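You operate a simulated robot arm through the tools that you are given. There is no shell and no other tool.

You are at the controls of a simulated robot arm. One attempt, no reset.

Task
Brush a patch of glue on top of the green wrapped roll and lay the ordered label on it.
Fine: the label order card names the job; glue first; purple glue brush back on its spot, lid back on the tub. Set down upright: purple glue brush. A coat counts when it lies all over at full strength: go over it till it gets no stronger.
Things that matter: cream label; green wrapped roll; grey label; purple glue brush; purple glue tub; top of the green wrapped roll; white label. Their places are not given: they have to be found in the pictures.

The check looks at the end state, three seconds after you hand in, the way a careful person would. Anything else that was tipped, shoved, dropped, spilled or broken makes it a failure. Lids that push on must go on centred and level and be pressed home; caps that screw on are set level and turned clockwise until they are tight.

Robot
A 7-joint arm with a two-finger parallel gripper, fixed in place. Base frame: the origin is on the floor under the middle of its stand, x ahead of it, y to its left, z up; the work surface is at about z = 0.8. Readings come in m, rad, newtons and seconds.
With the tool pointing down near the work surface it reaches from about 0.44 to 0.92 m from the base axis. Its first joint turns from -2.496 to 2.496 rad. Payload 3 kg.
The TCP is the grasp point between the finger pads, 0.03 m short of the fingertips. In the tool frame z runs along the fingers and y along their closing line. The gripper opens to 0.094 m. The fingers are 0.028 m wide and 0.01 m thick; the gripper's body (0.05 by 0.096 m) begins 0.055 m behind the TCP.
Orientation is that of the tool frame in the base frame, as a unit quaternion [x, y, z, w]. With the fingers straight down and closing along the base's y, the tool's x points along the base's -x, its y along +y and its z along -z.

Tools
- The arm moves only by the tool apply_moves. Its argument "moves" is a list of rows, each a list of 3 entries, a list of its own where there are three numbers: the finger opening in m, from 0 to 0.094, then the shift along the tool's x, y, z in m, then the turn, a rotation vector about the tool's x, y, z in rad. In form: [[fingers, [dx, dy, dz], [wx, wy, wz]], ...]. A call has 1 to 20 rows; each row is the pose to reach, as a shift and turn from the pose commanded when the call began, along the tool's axes at that moment. Rows are played at 5 a second. More than 0.05 m and 0.15 rad between two rows, or a gripper value outside its range, and nothing of the call is played. Where a pose cannot be reached the arm comes as near as it can. A force on the tool above 40 N (or 10 N above the force at the start of the call, whichever is more), or a blocked arm, ends the call early, and 0.2 s more pass. Each finger travels about 0.072 m/s and halts on what it meets, pressing with about 30 N; the grip force reading is that of the motor and also rises with nothing between the fingers. The clock runs only during rows and for 0.2 s after the last one: add rows that repeat a pose to give the fingers time. The reply holds the time, the measured pose of the TCP, the force on the tool along the base axes, the opening and the grip force, in the units named above and with some noise, with the torque about the TCP (base axes, N m) and any sound that the robot's microphone picked up, and new pictures: "show" is both (left out), scene, wrist or none.
- Cameras (640 x 400 px; columns grow to the right, rows downward): "scene" is fixed at [0.0491, 0.501, 1.5748]; the picture's right is [-0.29, -0.96, 0.00], its down [-0.77, 0.23, -0.60] and it looks along [0.57, -0.17, -0.80] (base axes); focal length 278 px, centre (320, 200). "wrist" rides on the gripper at [0.076, 0.014, -0.102] in the tool frame; the picture's right is [-0.18, 0.98, 0.00], its down [-0.75, -0.14, -0.64] and it looks along [-0.63, -0.12, 0.77] (tool axes); focal length 243 px, centre (320, 200).
- pixel_to_xyz(camera, pixels): for up to 12 pixels [column, row] of the newest picture of that camera ("zoom" is the newest enlarged one), the place [x, y, z] in the base frame of the surface seen there, good to about 0.002 m. The clock stands still meanwhile.
- close_up(camera, box): a new picture of the part [left, top, right, bottom] of that camera's present view, enlarged. The clock stands still meanwhile.
- sign_off(): hands the job in; it is judged then, once.

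Leave the gripper open and the arm clear of the work at the hand-in unless told otherwise.

The tools are called after "Call:" by a JSON object that holds its "fn" and its "kwargs". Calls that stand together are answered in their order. apply_moves: Moves the arm, as the interface text tells. Its arguments: {"type":"object","properties":{"moves":{"type":"array"},"show":{"type":"string","enum":["both","scene","wrist","none"]}},"required":["moves"]} The other tools are called the same way: pixel_to_xyz (camera, pixels) gives the place of the surface under pixels of a picture; close_up (camera, box) takes an enlarged picture of a part of a camera's view; sign_off () hands the job in.

At the start:

```text
t: 0.0
ee_pos: [0.4011, 0.3189, 1.2877]
tool_rot: [0.001, 1.0, 0.0, 0.0]
ft_force: [0.2, 0.0, -0.2]
torque: [-0.01, -0.02, -0.01]
width: 0.0938
finger_force: 0.1
```

scene: 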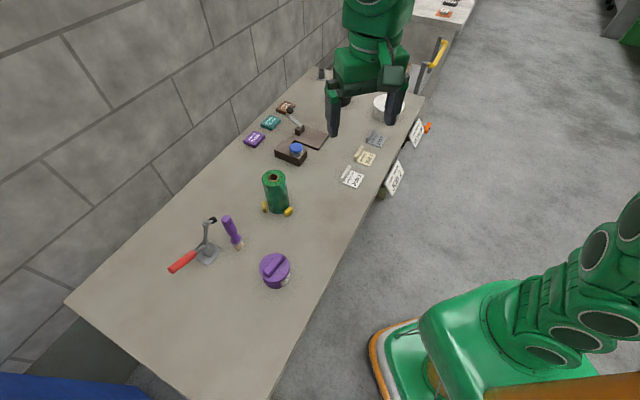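
wrist: 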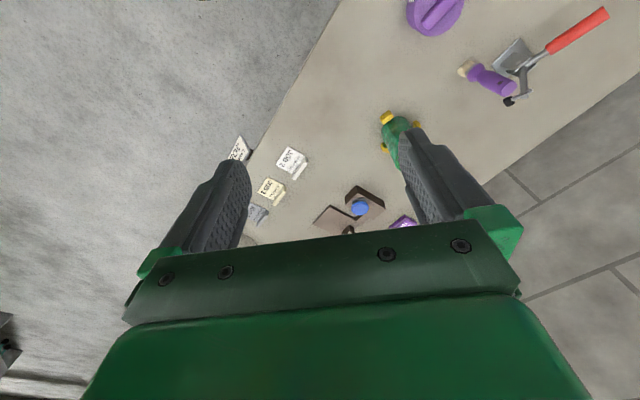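

I see a table with a green roll at about (275,192), a purple tub at (275,270), a brush at (232,232), three labels near (352,178), (365,155), (375,138), and some cards at the table edge at (396,178) and (416,132). I'll take close-ups to read them.

Call:
{"fn": "close_up", "kwargs": {"camera": "scene", "box": [320, 100, 440, 200]}}

Call:
{"fn": "close_up", "kwargs": {"camera": "scene", "box": [180, 160, 320, 300]}}

Call:
{"fn": "close_up", "kwargs": {"camera": "scene", "box": [230, 80, 350, 180]}}

Call:
{"fn": "close_up", "kwargs": {"camera": "wrist", "box": [220, 100, 420, 240]}}

```text
4.00 times, centred on (380, 150) of scene
```

zoom: 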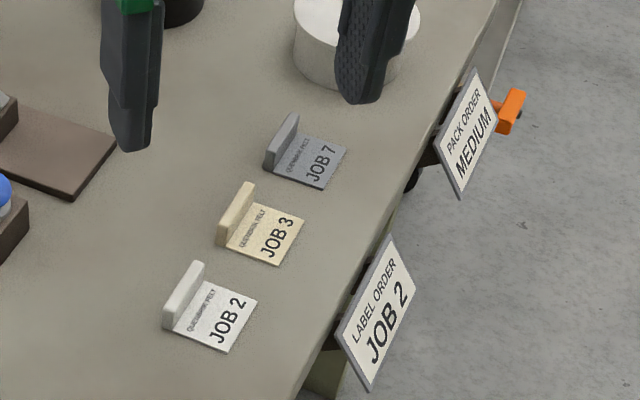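

```text
2.86 times, centred on (250, 230) of scene
```

zoom: 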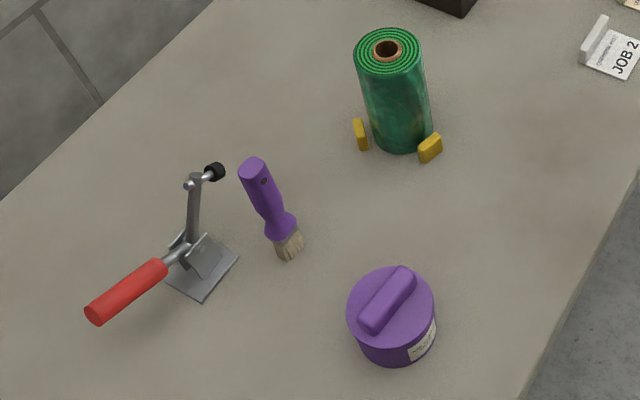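

```text
4.00 times, centred on (290, 130) of scene
```

zoom: 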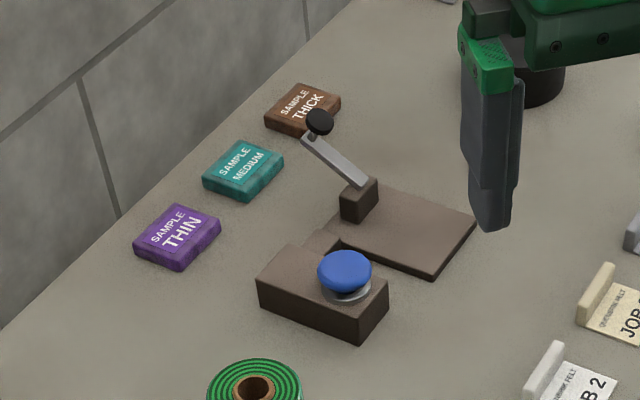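

```text
2.86 times, centred on (320, 170) of wrist
```

zoom: 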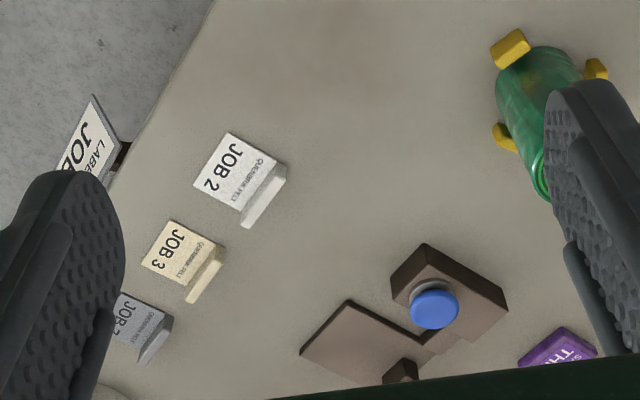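

The label order card reads "JOB 2", and the white label is marked JOB 2, so that is the one to use. Next I'll measure the positions of the roll top, brush, tub and labels.

Call:
{"fn": "pixel_to_xyz", "kwargs": {"camera": "scene", "pixels": [[265, 177], [283, 176], [274, 171], [274, 183], [234, 218], [226, 217], [241, 247], [239, 240], [262, 266], [291, 267], [275, 260], [275, 285]]}}

Call:
{"fn": "pixel_to_xyz", "kwargs": {"camera": "scene", "pixels": [[352, 180], [347, 172], [365, 158], [360, 152], [377, 142], [371, 138], [396, 178], [264, 208], [288, 211], [230, 260], [205, 255], [320, 240]]}}

Call:
{"fn": "close_up", "kwargs": {"camera": "scene", "box": [245, 240, 305, 300]}}

Call:
{"fn": "close_up", "kwargs": {"camera": "scene", "box": [205, 205, 265, 265]}}

Call:
{"fn": "close_up", "kwargs": {"camera": "scene", "box": [245, 160, 305, 220]}}

Call:
{"fn": "close_up", "kwargs": {"camera": "scene", "box": [330, 150, 380, 200]}}

```text
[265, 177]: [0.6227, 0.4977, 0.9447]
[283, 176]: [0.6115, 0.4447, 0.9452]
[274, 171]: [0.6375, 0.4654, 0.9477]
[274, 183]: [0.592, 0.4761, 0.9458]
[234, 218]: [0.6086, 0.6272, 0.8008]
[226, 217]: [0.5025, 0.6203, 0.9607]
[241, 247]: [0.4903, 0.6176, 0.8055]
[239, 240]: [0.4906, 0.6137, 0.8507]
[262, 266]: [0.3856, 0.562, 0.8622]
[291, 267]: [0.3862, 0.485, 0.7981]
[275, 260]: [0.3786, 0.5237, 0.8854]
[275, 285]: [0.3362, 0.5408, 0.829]
```

```text
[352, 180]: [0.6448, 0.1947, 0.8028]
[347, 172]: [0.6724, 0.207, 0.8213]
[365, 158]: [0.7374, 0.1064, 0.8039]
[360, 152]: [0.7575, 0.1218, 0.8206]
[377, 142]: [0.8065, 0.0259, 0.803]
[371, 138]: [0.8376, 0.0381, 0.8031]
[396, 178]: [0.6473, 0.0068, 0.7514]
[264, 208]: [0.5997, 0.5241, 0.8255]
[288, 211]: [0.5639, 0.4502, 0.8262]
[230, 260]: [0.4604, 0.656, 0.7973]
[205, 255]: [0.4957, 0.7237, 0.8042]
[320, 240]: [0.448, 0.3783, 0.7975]
```

```text
6.67 times, centred on (275, 270) of scene
```

zoom: 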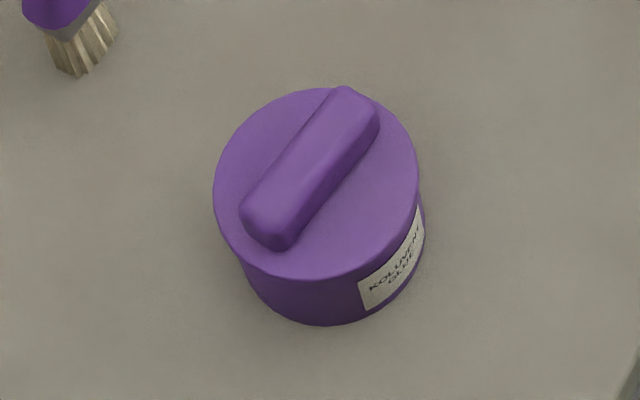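

```text
6.67 times, centred on (235, 235) of scene
```

zoom: 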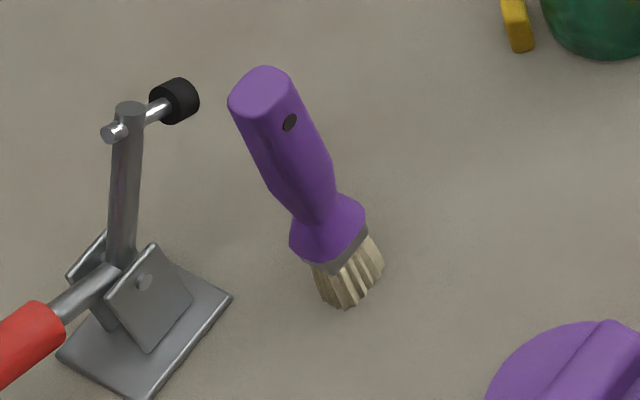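

```text
6.67 times, centred on (275, 190) of scene
```

zoom: 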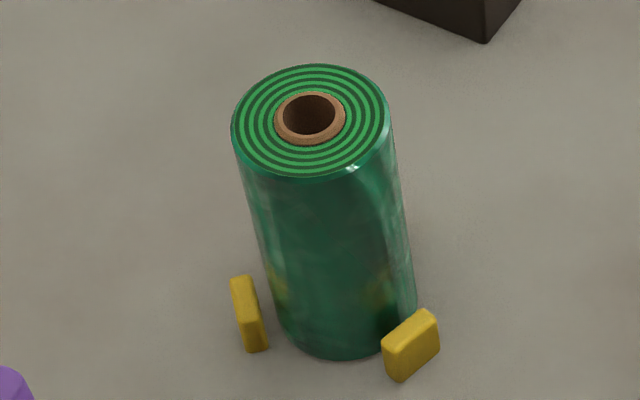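

```text
8.00 times, centred on (355, 175) of scene
```

zoom: 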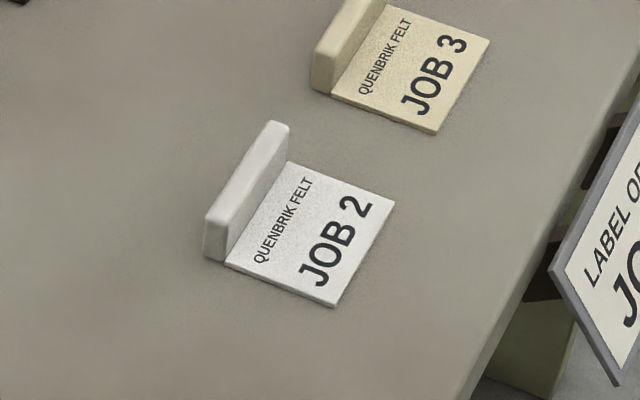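

The white label has an upright tab along its left edge. I'll measure the label in the current zoom, at its corners and the top of the tab.

Call:
{"fn": "pixel_to_xyz", "kwargs": {"camera": "zoom", "pixels": [[292, 168], [390, 204], [333, 302], [230, 262], [310, 230], [275, 126], [284, 128], [210, 222], [222, 224], [245, 175], [250, 190], [225, 250]]}}

Call:
{"fn": "close_up", "kwargs": {"camera": "scene", "box": [245, 240, 305, 300]}}

```text
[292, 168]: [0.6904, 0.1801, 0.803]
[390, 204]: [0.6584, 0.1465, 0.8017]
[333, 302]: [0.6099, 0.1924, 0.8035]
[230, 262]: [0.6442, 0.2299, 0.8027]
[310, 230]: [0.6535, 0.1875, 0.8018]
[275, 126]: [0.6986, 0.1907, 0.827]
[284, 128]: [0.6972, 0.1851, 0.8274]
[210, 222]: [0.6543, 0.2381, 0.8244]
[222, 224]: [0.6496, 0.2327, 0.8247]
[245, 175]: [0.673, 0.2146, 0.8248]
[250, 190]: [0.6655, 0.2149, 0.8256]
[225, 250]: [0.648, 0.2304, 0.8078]
```

```text
6.67 times, centred on (275, 270) of scene
```

zoom: 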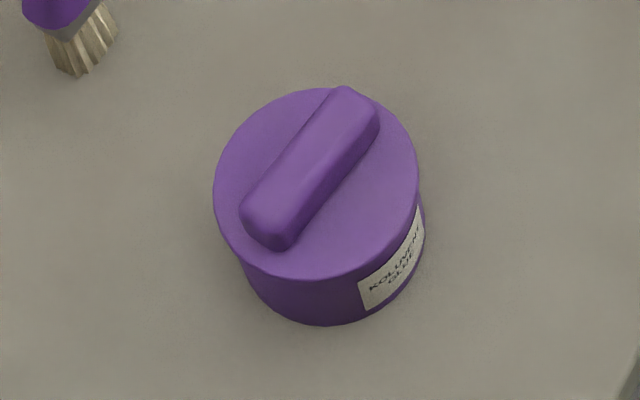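

Label measured: the tab runs along (-0.68, 0.73), is about 0.068 m long, and its top is near z 0.826. Next I'll measure the tub lid and its ridge in the current zoom.

Call:
{"fn": "pixel_to_xyz", "kwargs": {"camera": "zoom", "pixels": [[216, 190], [414, 170], [315, 90], [315, 275], [345, 92], [370, 105], [250, 205], [275, 235], [310, 160], [380, 220], [250, 130], [320, 320]]}}

Call:
{"fn": "close_up", "kwargs": {"camera": "scene", "box": [205, 205, 265, 265]}}

```text
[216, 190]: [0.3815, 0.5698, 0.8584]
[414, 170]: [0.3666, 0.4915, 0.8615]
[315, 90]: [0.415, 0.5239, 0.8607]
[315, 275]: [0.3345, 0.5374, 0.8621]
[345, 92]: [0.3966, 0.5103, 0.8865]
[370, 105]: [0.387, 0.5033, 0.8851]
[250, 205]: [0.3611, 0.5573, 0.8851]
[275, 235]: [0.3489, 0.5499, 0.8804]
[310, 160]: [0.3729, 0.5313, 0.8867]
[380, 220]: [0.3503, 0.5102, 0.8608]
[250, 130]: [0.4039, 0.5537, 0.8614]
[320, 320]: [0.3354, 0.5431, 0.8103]
```

```text
6.67 times, centred on (235, 235) of scene
```

zoom: 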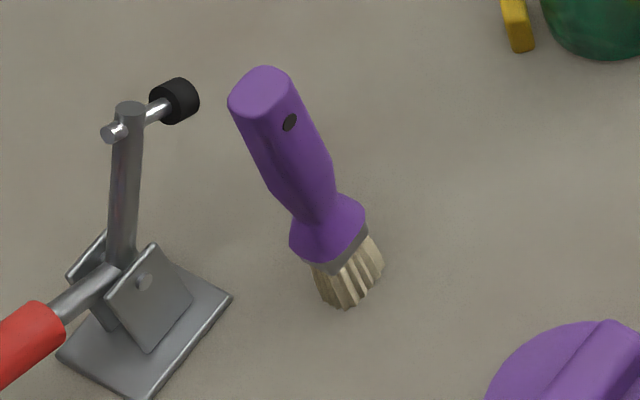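

Lid centre is about (0.3745, 0.5305), top z 0.861, and the ridge top is z 0.886 with the ridge along (-0.62, 0.785). Next the brush, in the current zoom.

Call:
{"fn": "pixel_to_xyz", "kwargs": {"camera": "zoom", "pixels": [[240, 100], [262, 72], [285, 88], [255, 90], [300, 130], [290, 180], [310, 200], [325, 240], [360, 225], [330, 290], [375, 262], [348, 305]]}}

Call:
{"fn": "close_up", "kwargs": {"camera": "scene", "box": [245, 160, 305, 220]}}

```text
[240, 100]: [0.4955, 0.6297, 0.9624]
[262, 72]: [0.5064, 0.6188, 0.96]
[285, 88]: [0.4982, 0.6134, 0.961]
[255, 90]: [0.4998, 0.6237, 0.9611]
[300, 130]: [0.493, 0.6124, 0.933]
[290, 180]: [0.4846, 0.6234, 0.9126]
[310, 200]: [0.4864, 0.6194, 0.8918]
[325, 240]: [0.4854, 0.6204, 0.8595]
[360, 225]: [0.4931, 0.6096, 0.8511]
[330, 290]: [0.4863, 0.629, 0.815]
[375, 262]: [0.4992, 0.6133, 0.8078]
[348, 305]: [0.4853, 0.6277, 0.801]
```

```text
6.67 times, centred on (275, 190) of scene
```

zoom: 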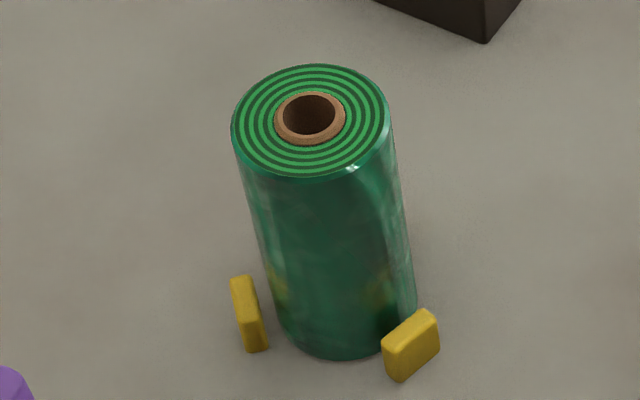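

The brush stands upright near (0.496, 0.622), from z 0.80 to 0.961, and its wide side is along (0.63, -0.78). Next I'll measure the rim and core of the roll top in the current zoom.

Call:
{"fn": "pixel_to_xyz", "kwargs": {"camera": "zoom", "pixels": [[234, 125], [388, 110], [305, 68], [318, 172], [250, 90], [365, 155], [260, 150], [370, 80], [278, 118], [343, 115], [308, 92], [312, 142]]}}

Call:
{"fn": "close_up", "kwargs": {"camera": "scene", "box": [280, 20, 480, 145]}}

```text
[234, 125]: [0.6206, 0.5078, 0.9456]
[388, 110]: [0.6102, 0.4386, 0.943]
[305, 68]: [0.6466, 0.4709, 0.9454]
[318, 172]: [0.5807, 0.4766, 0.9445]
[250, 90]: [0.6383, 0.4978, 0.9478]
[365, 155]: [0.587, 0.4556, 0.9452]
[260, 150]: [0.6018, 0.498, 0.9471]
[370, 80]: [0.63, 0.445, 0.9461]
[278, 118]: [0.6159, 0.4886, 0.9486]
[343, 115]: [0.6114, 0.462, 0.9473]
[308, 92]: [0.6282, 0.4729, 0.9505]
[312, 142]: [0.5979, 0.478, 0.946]
```

```text
3.20 times, centred on (380, 82) of scene
```

zoom: 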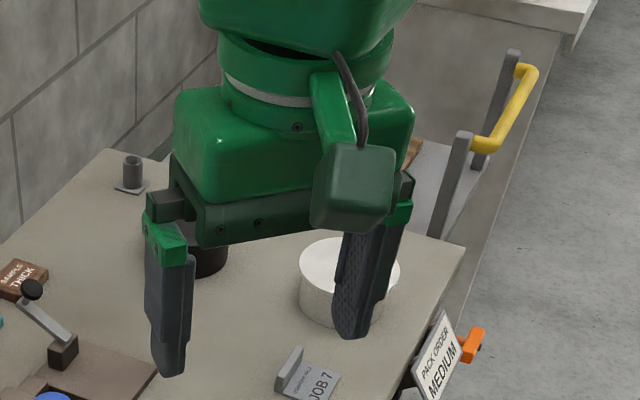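

Roll top: centre about (0.614, 0.474), outer radius 0.035, core radius about 0.0135, z about 0.946. Now I'll move above the tub with the fingers turned to close across the lid ridge, stopping high at z about 1.05, and look with the wrist camera.

Call:
{"fn": "apply_moves", "kwargs": {"moves": [[0.094, [0.0033, 0.02645, 0.0297], [0, 0, 0.1125]], [0.094, [0.0067, 0.0529, 0.0594], [0, 0, 0.225]], [0.094, [0.01, 0.07935, 0.0891], [0, 0, 0.3375]], [0.094, [0.0133, 0.1058, 0.1188], [0, 0, 0.45]], [0.094, [0.0166, 0.13225, 0.1486], [0, 0, 0.5625]], [0.094, [0.02, 0.1587, 0.1783], [0, 0, 0.675]], [0.094, [0.0233, 0.18515, 0.208], [0, 0, 0.7875]], [0.094, [0.0266, 0.2116, 0.2377], [0, 0, 0.9]], [0.094, [0.0266, 0.2116, 0.2377], [0, 0, 0.9]]]}}

```text
t: 2.0
ee_pos: [0.3746, 0.531, 1.0516]
tool_rot: [0.436, 0.9, 0.0, 0.001]
ft_force: [-0.6, 0.9, -0.2]
torque: [0.0, 0.03, 0.0]
width: 0.0938
finger_force: 0.1
```

scene: 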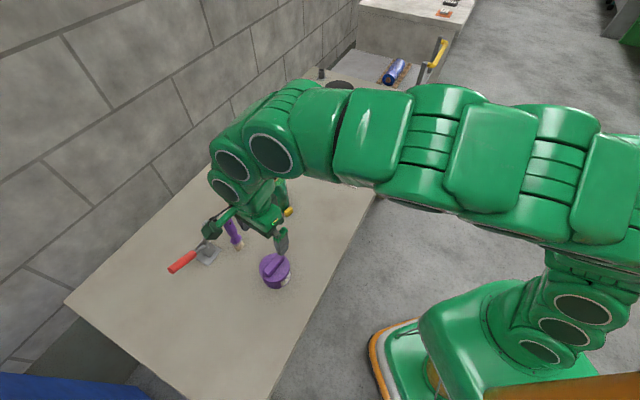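
wrist: 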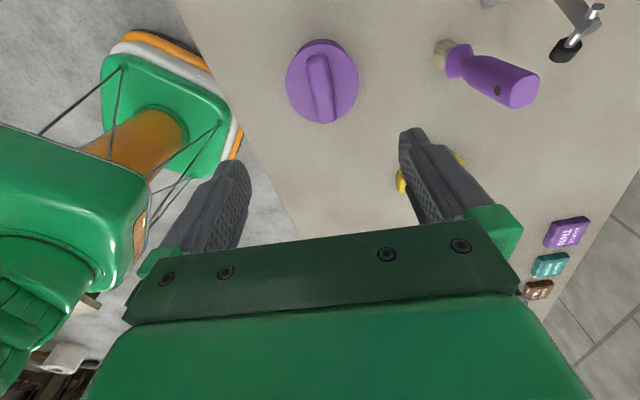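

The fingers are above the tub. The lid at (322,82) shows a ridge that is nearly in line with the tool. I'll take a close-up of the tub and measure the ridge edges to check alignment and lid type.

Call:
{"fn": "close_up", "kwargs": {"camera": "wrist", "box": [272, 30, 372, 130]}}

Call:
{"fn": "pixel_to_xyz", "kwargs": {"camera": "wrist", "pixels": [[311, 58], [331, 118], [309, 90], [329, 86], [322, 88], [287, 85], [357, 78], [323, 41], [326, 121]]}}

```text
4.00 times, centred on (322, 80) of wrist
```

zoom: 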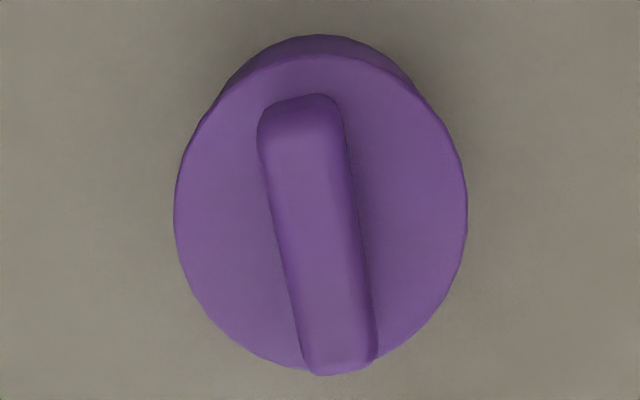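

```text
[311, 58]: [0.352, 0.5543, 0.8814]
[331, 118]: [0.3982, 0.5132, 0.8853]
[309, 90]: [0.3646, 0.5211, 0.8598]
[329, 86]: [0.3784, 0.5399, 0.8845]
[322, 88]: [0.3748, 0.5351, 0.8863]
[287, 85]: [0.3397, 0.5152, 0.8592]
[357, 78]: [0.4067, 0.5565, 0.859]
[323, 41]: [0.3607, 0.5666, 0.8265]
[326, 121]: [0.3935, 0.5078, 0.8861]
```

The lid is plain with a smooth rim, so it looks like a push-on lid. I'll take more precise ridge edge points from this zoom.

Call:
{"fn": "pixel_to_xyz", "kwargs": {"camera": "zoom", "pixels": [[285, 140], [330, 130], [310, 350], [365, 340], [300, 110], [340, 360], [285, 230], [345, 220], [180, 215], [463, 215], [322, 65], [250, 350]]}}

```text
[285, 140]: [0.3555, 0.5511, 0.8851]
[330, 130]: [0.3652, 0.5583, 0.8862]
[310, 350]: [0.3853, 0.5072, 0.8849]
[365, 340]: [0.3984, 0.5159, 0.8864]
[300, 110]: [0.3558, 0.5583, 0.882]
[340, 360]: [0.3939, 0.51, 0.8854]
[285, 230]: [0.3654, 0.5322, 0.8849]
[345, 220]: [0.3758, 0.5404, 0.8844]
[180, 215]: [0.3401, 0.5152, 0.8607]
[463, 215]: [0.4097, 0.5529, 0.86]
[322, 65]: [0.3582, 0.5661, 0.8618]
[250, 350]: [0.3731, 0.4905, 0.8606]
```

The ridge runs along (-0.59, 0.81) with its centre near (0.375, 0.532) and is about 0.016 m wide. I'll narrow the fingers to 0.05, turn 0.03 rad more, and come down around the ridge to z about 0.893.

Call:
{"fn": "apply_moves", "kwargs": {"moves": [[0.06, [0.0009, 0.0013, 0.04], [0, 0, 0.03]], [0.05, [0.0009, 0.0013, 0.08], [0, 0, 0.03]], [0.05, [0.0009, 0.0013, 0.115], [0, 0, 0.03]], [0.05, [0.0009, 0.0013, 0.135], [0, 0, 0.03]], [0.05, [0.0009, 0.0013, 0.15], [0, 0, 0.03]], [0.05, [0.0009, 0.0013, 0.157], [0, 0, 0.03]], [0.05, [0.0009, 0.0013, 0.157], [0, 0, 0.03]]]}}

```text
t: 3.6
ee_pos: [0.3744, 0.5326, 0.8936]
tool_rot: [0.449, 0.893, 0.0, 0.001]
ft_force: [-0.3, -0.2, -0.9]
torque: [-0.01, 0.01, 0.0]
width: 0.0499
finger_force: 0.0
```

scene: 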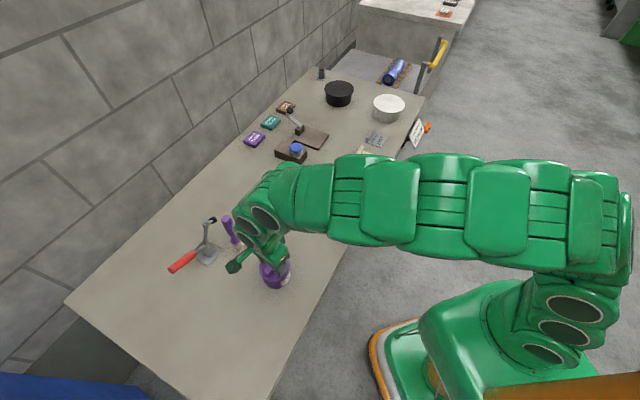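
wrist: 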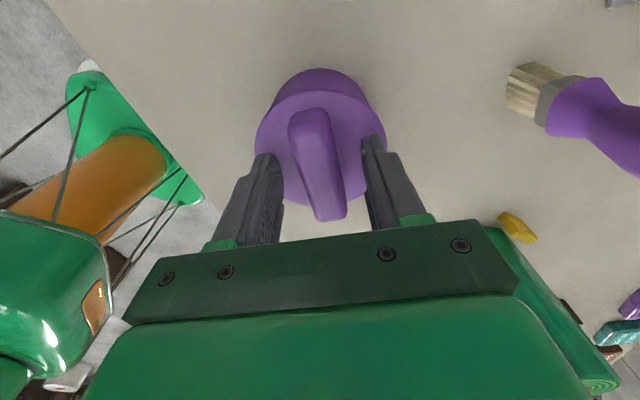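

The ridge sits between the two fingers at about (318,165). I'll close the fingers on it.

Call:
{"fn": "apply_moves", "kwargs": {"moves": [[0.03, [0, 0, 0], [0, 0, 0]], [0.02, [0, 0, 0], [0, 0, 0]], [0.01, [0, 0, 0], [0, 0, 0]], [0.0, [0, 0, 0], [0, 0, 0]], [0.0, [0, 0, 0], [0, 0, 0]]], "show": "wrist"}}

```text
t: 4.8
ee_pos: [0.3756, 0.5317, 0.8937]
tool_rot: [0.448, 0.894, 0.0, 0.0]
ft_force: [-0.2, -1.7, 0.8]
torque: [-0.02, 0.01, -0.01]
width: 0.0206
finger_force: 30.0
```

wrist: 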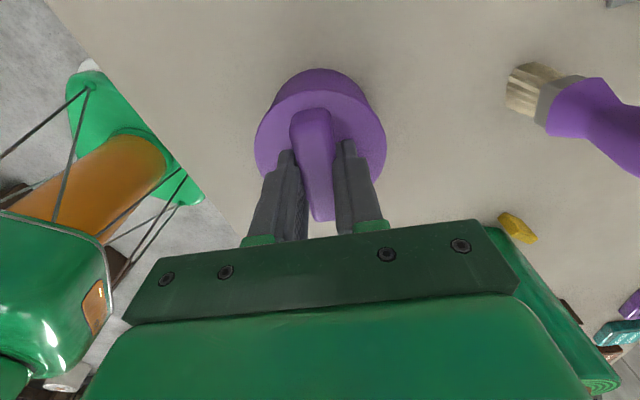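

The ridge is gripped at 0.0206 m with 30 N. I'll lift gently in small steps to feel how the lid comes off.

Call:
{"fn": "apply_moves", "kwargs": {"moves": [[0.0, [0, 0, -0.001], [0, 0, 0]], [0.0, [0, 0, -0.002], [0, 0, 0]], [0.0, [0, 0, -0.003], [0, 0, 0]]], "show": "wrist"}}

```text
t: 5.6
ee_pos: [0.3739, 0.5315, 0.8968]
tool_rot: [0.449, 0.894, 0.0, 0.0]
ft_force: [-0.1, -0.7, -0.4]
torque: [0.0, 0.01, 0.01]
width: 0.0208
finger_force: 29.6
heard: snap
```

wrist: 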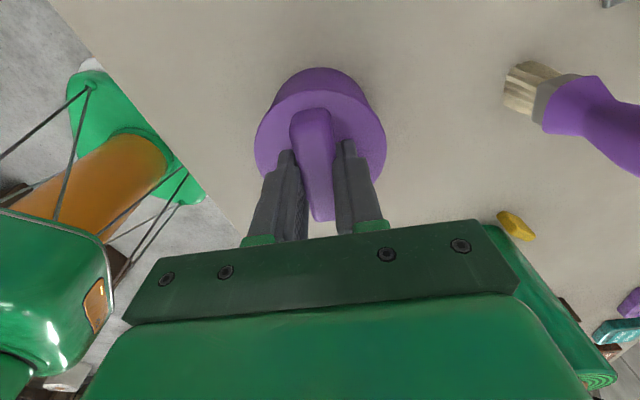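

A snap was heard, so it is a push-on lid and it has come loose. I'll lift straight up by about 0.1 m.

Call:
{"fn": "apply_moves", "kwargs": {"moves": [[0.0, [0, 0, -0.005], [0, 0, 0]], [0.0, [0, 0, -0.012], [0, 0, 0]], [0.0, [0, 0, -0.025], [0, 0, 0]], [0.0, [0, 0, -0.045], [0, 0, 0]], [0.0, [0, 0, -0.07], [0, 0, 0]], [0.0, [0, 0, -0.1], [0, 0, 0]], [0.0, [0, 0, -0.1], [0, 0, 0]]]}}

```text
t: 7.2
ee_pos: [0.3738, 0.5328, 0.9977]
tool_rot: [0.448, 0.894, -0.001, -0.001]
ft_force: [-0.2, 0.9, -0.1]
torque: [0.02, 0.01, -0.02]
width: 0.0208
finger_force: 30.4
```

scene: 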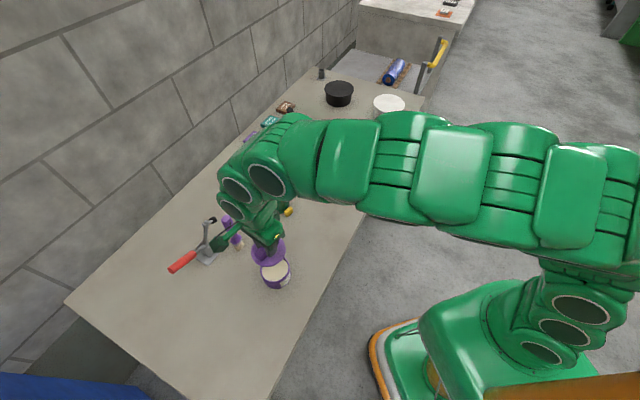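
wrist: 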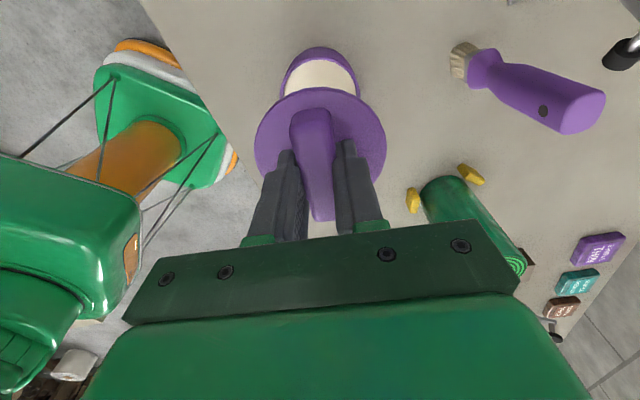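

The lid is clear of the tub, and cream glue shows in the tub at (318,75). I'll carry the lid to a clear patch of table near (0.50, 0.39), staying at the same height.

Call:
{"fn": "apply_moves", "kwargs": {"moves": [[0.0, [-0.0377, 0.0031, 0], [0, 0, 0]], [0.0, [-0.0754, 0.0061, 0], [0, 0, 0]], [0.0, [-0.1132, 0.0092, 0], [0, 0, 0]], [0.0, [-0.1509, 0.0122, 0], [0, 0, 0]], [0.0, [-0.1886, 0.0153, 0], [0, 0, 0]], [0.0, [-0.1886, 0.0153, 0.04], [0, 0, 0]], [0.0, [-0.1886, 0.0153, 0.08], [0, 0, 0]], [0.0, [-0.1886, 0.0153, 0.11], [0, 0, 0]], [0.0, [-0.1886, 0.0153, 0.11], [0, 0, 0]]]}}

```text
t: 9.2
ee_pos: [0.4996, 0.3885, 0.8867]
tool_rot: [0.449, 0.894, -0.001, 0.0]
ft_force: [0.8, 0.5, 0.3]
torque: [0.0, -0.01, -0.01]
width: 0.0208
finger_force: 29.8
```

scene: 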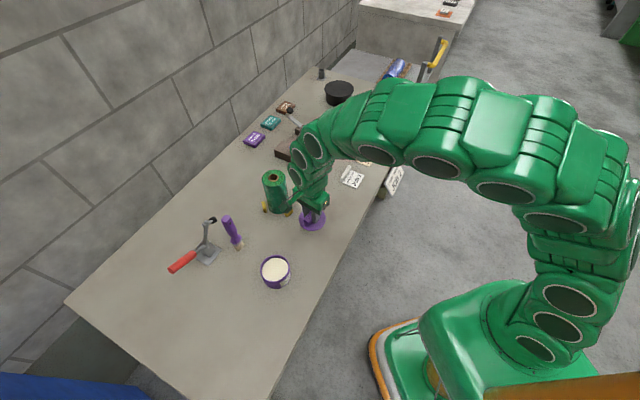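
wrist: 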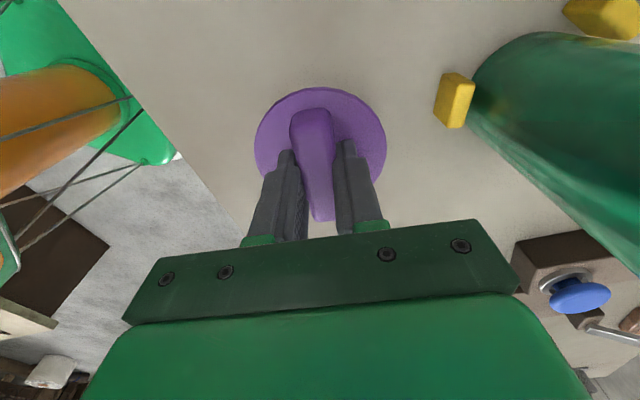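

The lid is over a clear patch, and the open tub shows glue at (275,271). I'll take close-ups of the held lid and the tub to gauge the skirt height and rim height.

Call:
{"fn": "close_up", "kwargs": {"camera": "scene", "box": [250, 245, 300, 295]}}

Call:
{"fn": "close_up", "kwargs": {"camera": "scene", "box": [285, 190, 340, 245]}}

Call:
{"fn": "pixel_to_xyz", "kwargs": {"camera": "scene", "pixels": [[275, 268], [262, 268], [289, 268], [275, 256], [275, 283], [262, 275]]}}

```text
8.00 times, centred on (275, 270) of scene
```

zoom: 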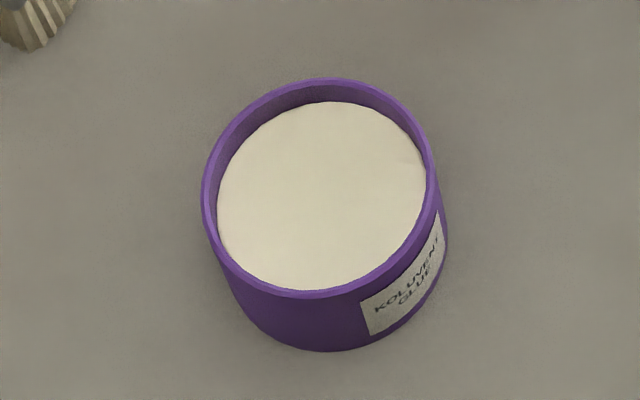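

```text
7.27 times, centred on (312, 218) of scene
```

zoom: 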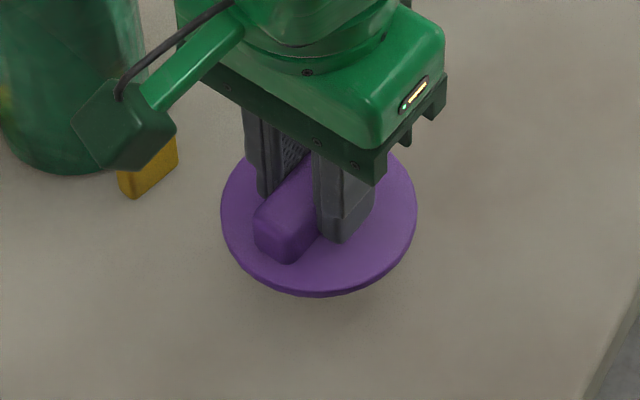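

```text
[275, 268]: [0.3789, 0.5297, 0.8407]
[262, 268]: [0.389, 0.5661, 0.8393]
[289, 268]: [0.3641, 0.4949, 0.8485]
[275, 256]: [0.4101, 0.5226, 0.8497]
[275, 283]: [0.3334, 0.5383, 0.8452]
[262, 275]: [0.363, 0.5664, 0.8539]
```

Tub rim is z about 0.855 and the glue surface about 0.840. The lid is a thin plate, so I'll lower it slowly and watch the force for contact.

Call:
{"fn": "apply_moves", "kwargs": {"moves": [[0.0, [0, 0, 0.02], [0, 0, 0]], [0.0, [0, 0, 0.03], [0, 0, 0]], [0.0, [0, 0, 0.034], [0, 0, 0]], [0.0, [0, 0, 0.036], [0, 0, 0]]], "show": "scene"}}

Call:
{"fn": "close_up", "kwargs": {"camera": "scene", "box": [285, 190, 340, 245]}}

```text
t: 10.2
ee_pos: [0.5, 0.3895, 0.8515]
tool_rot: [0.449, 0.894, 0.0, 0.001]
ft_force: [-0.4, -0.7, 0.1]
torque: [-0.01, 0.0, 0.0]
width: 0.0207
finger_force: 29.3
```

scene: 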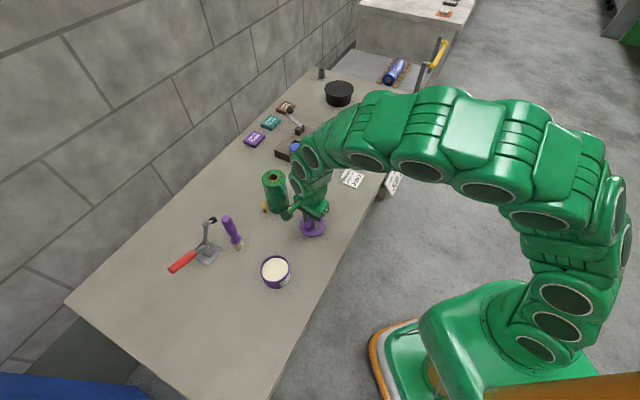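

```text
7.27 times, centred on (312, 218) of scene
```

zoom: 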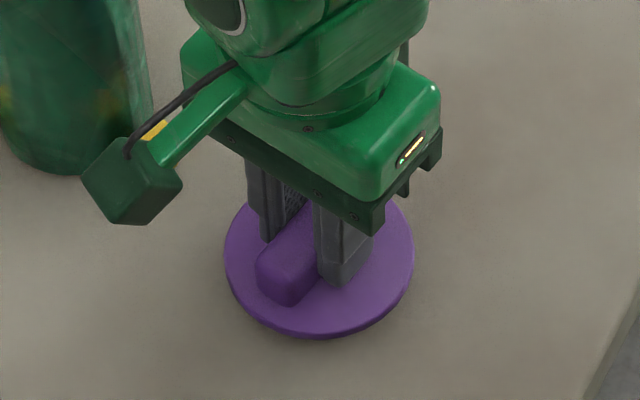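

No contact yet at z 0.851. I'll go down in 2 mm steps.

Call:
{"fn": "apply_moves", "kwargs": {"moves": [[0.0, [0, 0, 0.002], [0, 0, 0]], [0.0, [0, 0, 0.004], [0, 0, 0]], [0.0, [0, 0, 0.006], [0, 0, 0]]], "show": "none"}}

```text
t: 11.0
ee_pos: [0.4995, 0.3899, 0.8457]
tool_rot: [0.449, 0.894, 0.001, 0.0]
ft_force: [1.2, -1.5, -0.4]
torque: [-0.01, 0.0, 0.03]
width: 0.0209
finger_force: 30.6
```

Still no contact at z 0.8457. I'll continue in 1 to 2 mm steps.

Call:
{"fn": "apply_moves", "kwargs": {"moves": [[0.0, [0, 0, 0.001], [0, 0, 0]], [0.0, [0, 0, 0.002], [0, 0, 0]], [0.0, [0, 0, 0.003], [0, 0, 0]]], "show": "none"}}

```text
t: 11.8
ee_pos: [0.5004, 0.3906, 0.8424]
tool_rot: [0.449, 0.894, 0.001, 0.0]
ft_force: [0.5, -1.4, -0.3]
torque: [0.0, 0.0, 0.0]
width: 0.0206
finger_force: 29.7
```

Call:
{"fn": "apply_moves", "kwargs": {"moves": [[0.0, [0, 0, 0.001], [0, 0, 0]], [0.0, [0, 0, 0.002], [0, 0, 0]], [0.0, [0, 0, 0.003], [0, 0, 0]]], "show": "scene"}}

Call:
{"fn": "close_up", "kwargs": {"camera": "scene", "box": [285, 190, 340, 245]}}

```text
t: 12.6
ee_pos: [0.4998, 0.3907, 0.8385]
tool_rot: [0.449, 0.894, 0.0, 0.0]
ft_force: [0.2, 0.0, -0.6]
torque: [0.01, 0.0, 0.01]
width: 0.0207
finger_force: 29.8
```

scene: 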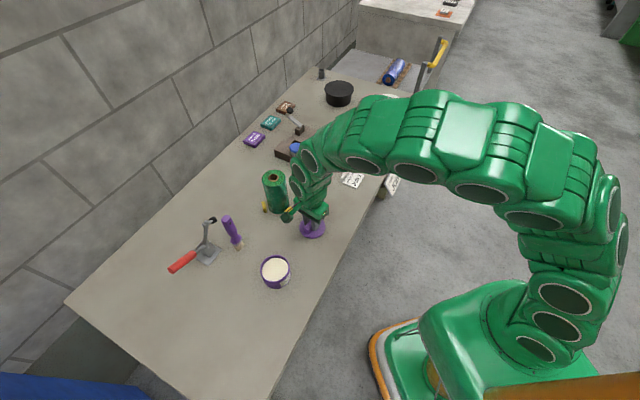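

```text
7.27 times, centred on (312, 218) of scene
```

zoom: 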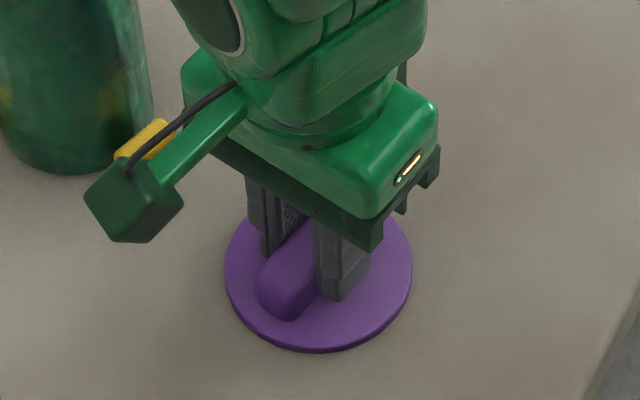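

Very close to the table now. I'll continue with 1 mm steps until contact shows.

Call:
{"fn": "apply_moves", "kwargs": {"moves": [[0.0, [0, 0, 0.001], [0, 0, 0]], [0.0, [0, 0, 0.002], [0, 0, 0]]], "show": "none"}}

```text
t: 13.2
ee_pos: [0.4997, 0.3891, 0.8386]
tool_rot: [0.448, 0.894, 0.001, 0.0]
ft_force: [-1.0, -3.0, 21.7]
torque: [-0.14, -0.02, -0.01]
width: 0.0206
finger_force: 30.0
```

Contact: 21.7 N upward, so the lid is on the table. I'll relax by 1.5 mm, then open the fingers.

Call:
{"fn": "apply_moves", "kwargs": {"moves": [[0.0, [0, 0, -0.0015], [0, 0, 0]], [0.0, [0, 0, -0.0015], [0, 0, 0]], [0.03, [0, 0, -0.0015], [0, 0, 0]], [0.05, [0, 0, -0.0015], [0, 0, 0]], [0.05, [0, 0, -0.0015], [0, 0, 0]], [0.05, [0, 0, -0.03], [0, 0, 0]], [0.05, [0, 0, -0.07], [0, 0, 0]], [0.05, [0, 0, -0.115], [0, 0, 0]], [0.05, [0, 0, -0.16], [0, 0, 0]], [0.05, [0, 0, -0.204], [0, 0, 0]]]}}

```text
t: 15.4
ee_pos: [0.4995, 0.3922, 1.0407]
tool_rot: [0.449, 0.894, 0.0, 0.0]
ft_force: [-0.8, -0.1, 1.0]
torque: [0.01, 0.06, -0.01]
width: 0.0499
finger_force: 0.0
```

scene: 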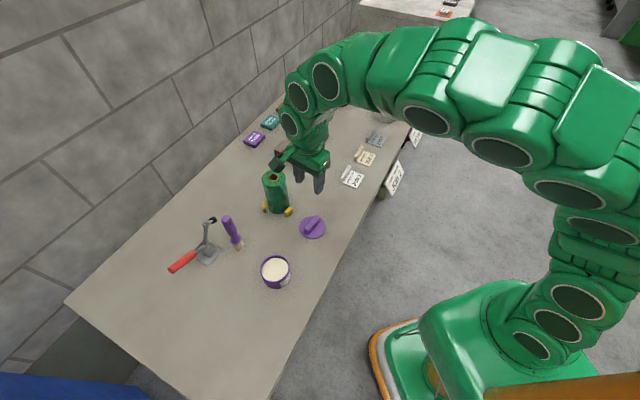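
wrist: 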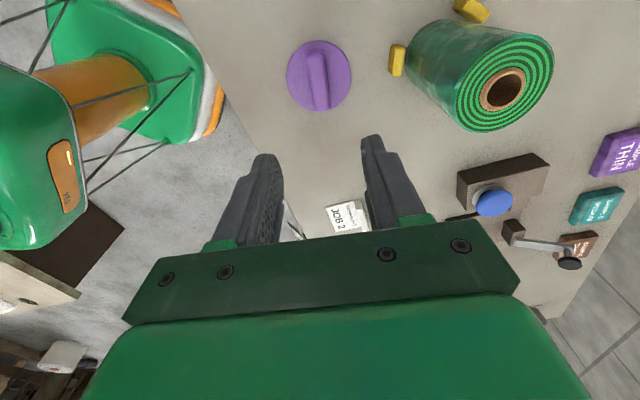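

The lid lies flat at (312,227). Next is the brush. I'll measure the nearby clamp's knob, the lid's resting place and the brush top before moving over.

Call:
{"fn": "pixel_to_xyz", "kwargs": {"camera": "scene", "pixels": [[213, 220], [206, 223], [205, 240], [190, 258], [226, 218], [228, 222], [300, 227], [326, 227], [312, 217], [312, 239]]}}

Call:
{"fn": "close_up", "kwargs": {"camera": "scene", "box": [205, 205, 265, 265]}}

```text
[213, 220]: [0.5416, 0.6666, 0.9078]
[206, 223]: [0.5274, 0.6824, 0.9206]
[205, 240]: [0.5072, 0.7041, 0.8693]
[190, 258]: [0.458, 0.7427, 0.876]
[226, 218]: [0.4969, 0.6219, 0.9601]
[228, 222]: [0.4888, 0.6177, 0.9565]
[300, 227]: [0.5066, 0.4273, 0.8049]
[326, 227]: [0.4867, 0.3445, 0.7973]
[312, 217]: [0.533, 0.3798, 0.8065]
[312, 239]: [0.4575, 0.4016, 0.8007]
```

```text
6.67 times, centred on (235, 235) of scene
```

zoom: 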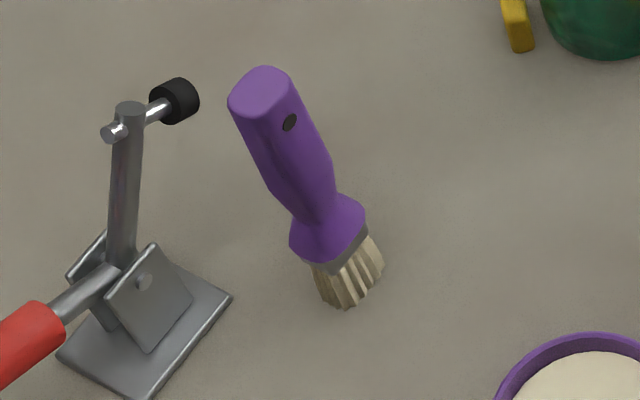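

The clamp knob stands at (0.542, 0.667, 0.908), so I'll keep the finger opening small near it. I'll move above the brush at about (0.5005, 0.621), z 1.06, with the opening at 0.045.

Call:
{"fn": "apply_moves", "kwargs": {"moves": [[0.045, [0.0308, 0.0231, -0.02], [0, 0, 0]], [0.045, [0.0616, 0.0462, -0.02], [0, 0, 0]], [0.045, [0.0925, 0.0693, -0.02], [0, 0, 0]], [0.045, [0.1233, 0.0923, -0.02], [0, 0, 0]], [0.045, [0.1541, 0.1154, -0.02], [0, 0, 0]], [0.045, [0.1849, 0.1385, -0.02], [0, 0, 0]], [0.045, [0.1849, 0.1385, -0.02], [0, 0, 0]]]}}

```text
t: 17.0
ee_pos: [0.4993, 0.6223, 1.0616]
tool_rot: [0.448, 0.894, 0.0, 0.001]
ft_force: [0.1, 0.5, 0.4]
torque: [-0.01, -0.05, 0.01]
width: 0.0447
finger_force: 0.1
```

scene: 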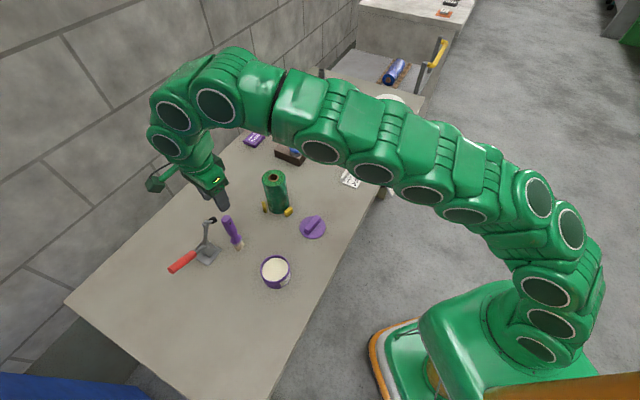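
wrist: 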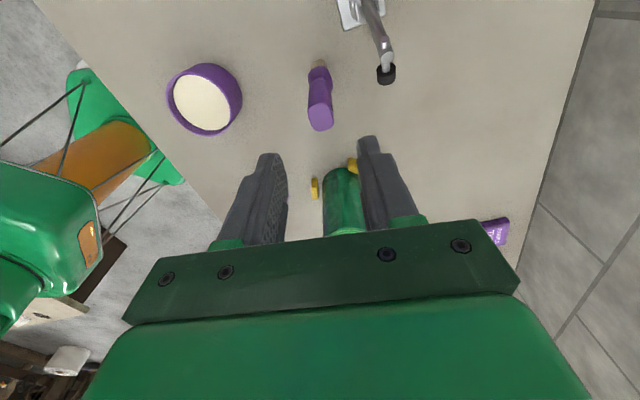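

The brush is at (320,95), between the fingers. I'll take a close-up to check the alignment.

Call:
{"fn": "close_up", "kwargs": {"camera": "wrist", "box": [260, 50, 400, 140]}}

```text
4.44 times, centred on (330, 95) of wrist
```

zoom: 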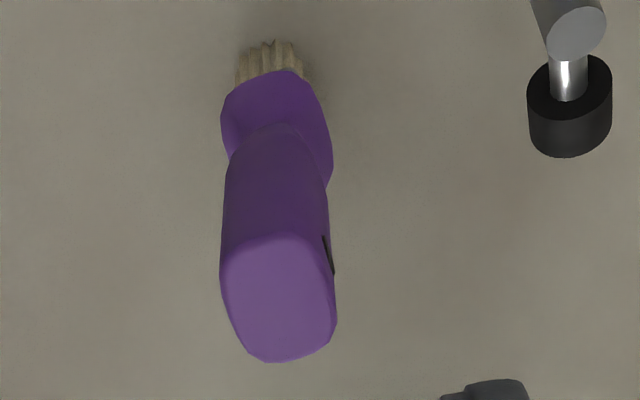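

Call:
{"fn": "pixel_to_xyz", "kwargs": {"camera": "zoom", "pixels": [[278, 300], [225, 275], [332, 275], [260, 240], [300, 238], [270, 355], [328, 340], [240, 340], [565, 85], [270, 60], [570, 35]]}}

```text
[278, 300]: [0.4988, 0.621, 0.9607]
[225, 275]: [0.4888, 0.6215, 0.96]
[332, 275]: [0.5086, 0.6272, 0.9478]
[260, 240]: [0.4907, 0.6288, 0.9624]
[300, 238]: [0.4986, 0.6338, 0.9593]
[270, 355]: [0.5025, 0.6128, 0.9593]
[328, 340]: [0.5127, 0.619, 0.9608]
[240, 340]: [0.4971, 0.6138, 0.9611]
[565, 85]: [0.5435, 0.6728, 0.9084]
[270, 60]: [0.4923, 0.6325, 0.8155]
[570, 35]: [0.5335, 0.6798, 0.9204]
```

The handle top is centred near (0.4995, 0.622) and about 0.022 m thick. I'll descend to z 0.922 around the handle, then close.

Call:
{"fn": "apply_moves", "kwargs": {"moves": [[0.045, [0.001, 0, 0.04], [0, 0, 0]], [0.045, [0.001, 0, 0.08], [0, 0, 0]], [0.045, [0.001, 0, 0.11], [0, 0, 0]], [0.045, [0.001, 0, 0.13], [0, 0, 0]], [0.045, [0.001, 0, 0.138], [0, 0, 0]], [0.045, [0.001, 0, 0.138], [0, 0, 0]]]}}

Call:
{"fn": "close_up", "kwargs": {"camera": "wrist", "box": [220, 60, 420, 240]}}

```text
t: 18.4
ee_pos: [0.4981, 0.6215, 0.9239]
tool_rot: [0.448, 0.894, 0.0, -0.001]
ft_force: [-0.3, -0.8, 0.4]
torque: [0.02, -0.02, 0.02]
width: 0.0452
finger_force: 0.0
```

scene: 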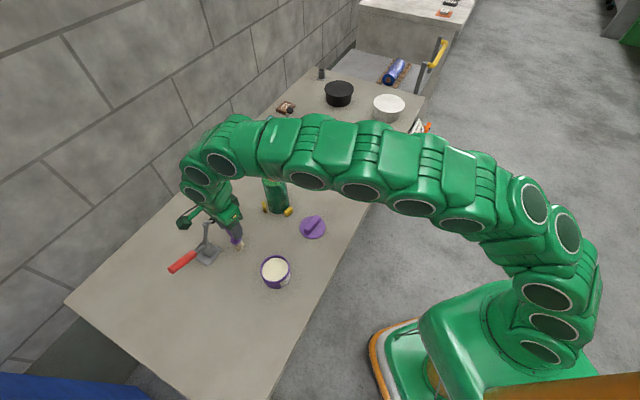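
wrist: 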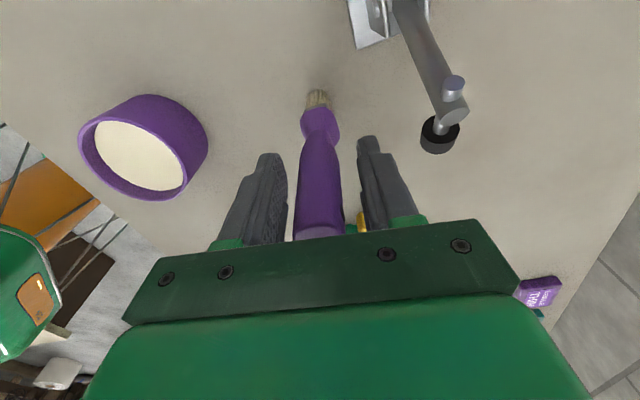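

```text
2.22 times, centred on (320, 150) of wrist
```

zoom: 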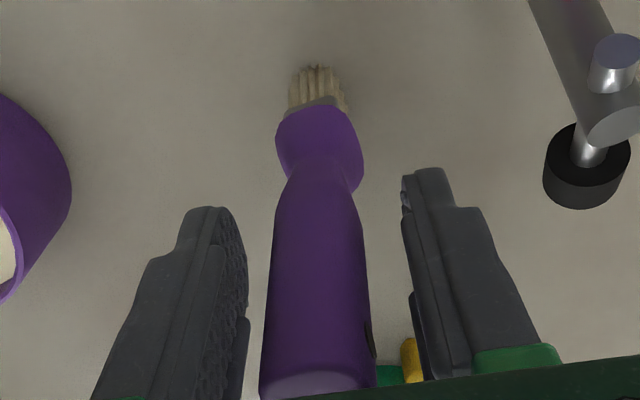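

The handle is between the fingers. I'll check how centred it is by measuring the finger pads and handle edges.

Call:
{"fn": "pixel_to_xyz", "kwargs": {"camera": "zoom", "pixels": [[235, 230], [412, 230], [275, 230], [315, 230], [355, 230], [280, 300], [320, 300], [360, 300], [237, 290], [420, 280]]}}

```text
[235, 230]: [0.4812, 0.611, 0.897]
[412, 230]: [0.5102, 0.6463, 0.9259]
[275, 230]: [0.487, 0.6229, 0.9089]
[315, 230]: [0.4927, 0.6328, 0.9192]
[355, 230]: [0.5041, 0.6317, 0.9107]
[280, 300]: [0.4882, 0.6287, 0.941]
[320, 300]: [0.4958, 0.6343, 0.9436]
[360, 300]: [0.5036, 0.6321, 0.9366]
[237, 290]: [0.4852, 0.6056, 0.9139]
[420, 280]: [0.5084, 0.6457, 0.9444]
```

The pads are at 0.751 and 0.795 along the closing line and the handle runs from about 0.762 to 0.783, so it is centred within about 1 mm. Closing the fingers.

Call:
{"fn": "apply_moves", "kwargs": {"moves": [[0.035, [0, 0, 0], [0, 0, 0]], [0.025, [0, 0, 0], [0, 0, 0]], [0.015, [0, 0, 0], [0, 0, 0]], [0.0, [0, 0, 0], [0, 0, 0]], [0.0, [0, 0, 0], [0, 0, 0]]]}}

Call:
{"fn": "close_up", "kwargs": {"camera": "wrist", "box": [220, 60, 420, 240]}}

```text
t: 19.6
ee_pos: [0.4984, 0.622, 0.9236]
tool_rot: [0.449, 0.894, 0.0, 0.0]
ft_force: [0.0, 0.0, -0.7]
torque: [0.0, -0.02, -0.01]
width: 0.0231
finger_force: 30.0
```

scene: 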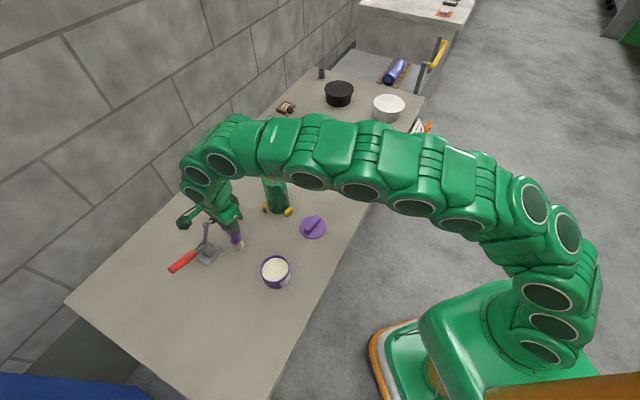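
wrist: 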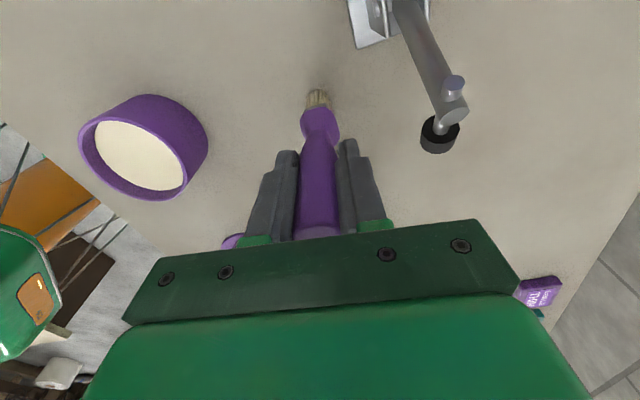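

```text
2.22 times, centred on (320, 150) of wrist
```

zoom: 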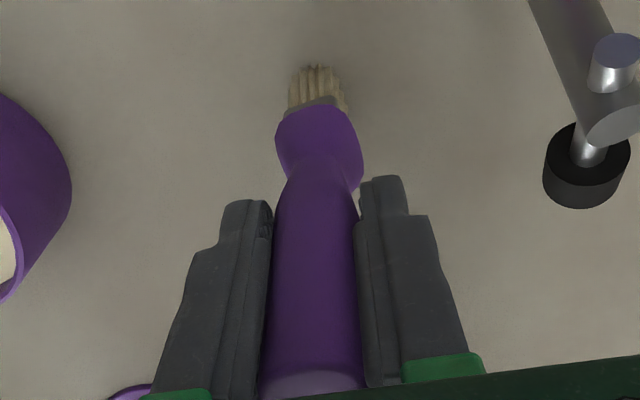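

The brush is gripped at 0.0231 m and hasn't moved. I'll lift it 0.12 m and carry it along the tool's -y to above the tub centre (0.375, 0.5315).

Call:
{"fn": "apply_moves", "kwargs": {"moves": [[0.0, [0, 0, -0.01], [0, 0, 0]], [0.0, [0, 0, -0.03], [0, 0, 0]], [0.0, [0, 0, -0.06], [0, 0, 0]], [0.0, [0, 0, -0.09], [0, 0, 0]], [0.0, [0, 0, -0.12], [0, 0, 0]], [0.0, [0.0005, -0.03, -0.12], [0, 0, 0]], [0.0, [0.001, -0.06, -0.12], [0, 0, 0]], [0.0, [0.0013, -0.09, -0.12], [0, 0, 0]], [0.0, [0.0018, -0.12, -0.12], [0, 0, 0]], [0.0, [0.0023, -0.154, -0.12], [0, 0, 0]], [0.0, [0.0023, -0.154, -0.12], [0, 0, 0]]]}}

Call:
{"fn": "close_up", "kwargs": {"camera": "wrist", "box": [220, 20, 420, 240]}}

```text
t: 22.0
ee_pos: [0.3746, 0.5307, 1.0436]
tool_rot: [0.449, 0.894, 0.0, 0.0]
ft_force: [0.2, -0.2, -1.3]
torque: [0.0, -0.01, -0.02]
width: 0.0235
finger_force: 29.8
```

scene: 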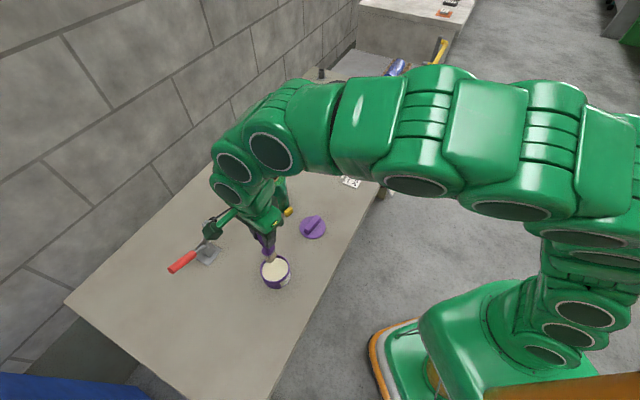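
wrist: 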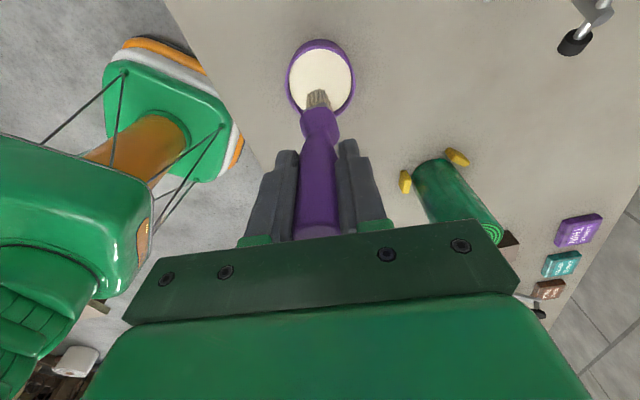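

```text
1.82 times, centred on (320, 130) of wrist
```

zoom: 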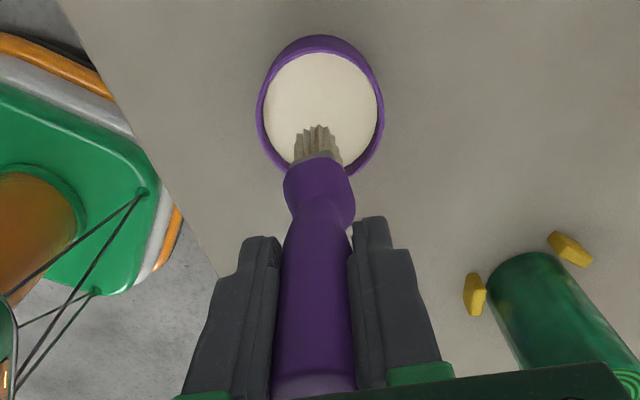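

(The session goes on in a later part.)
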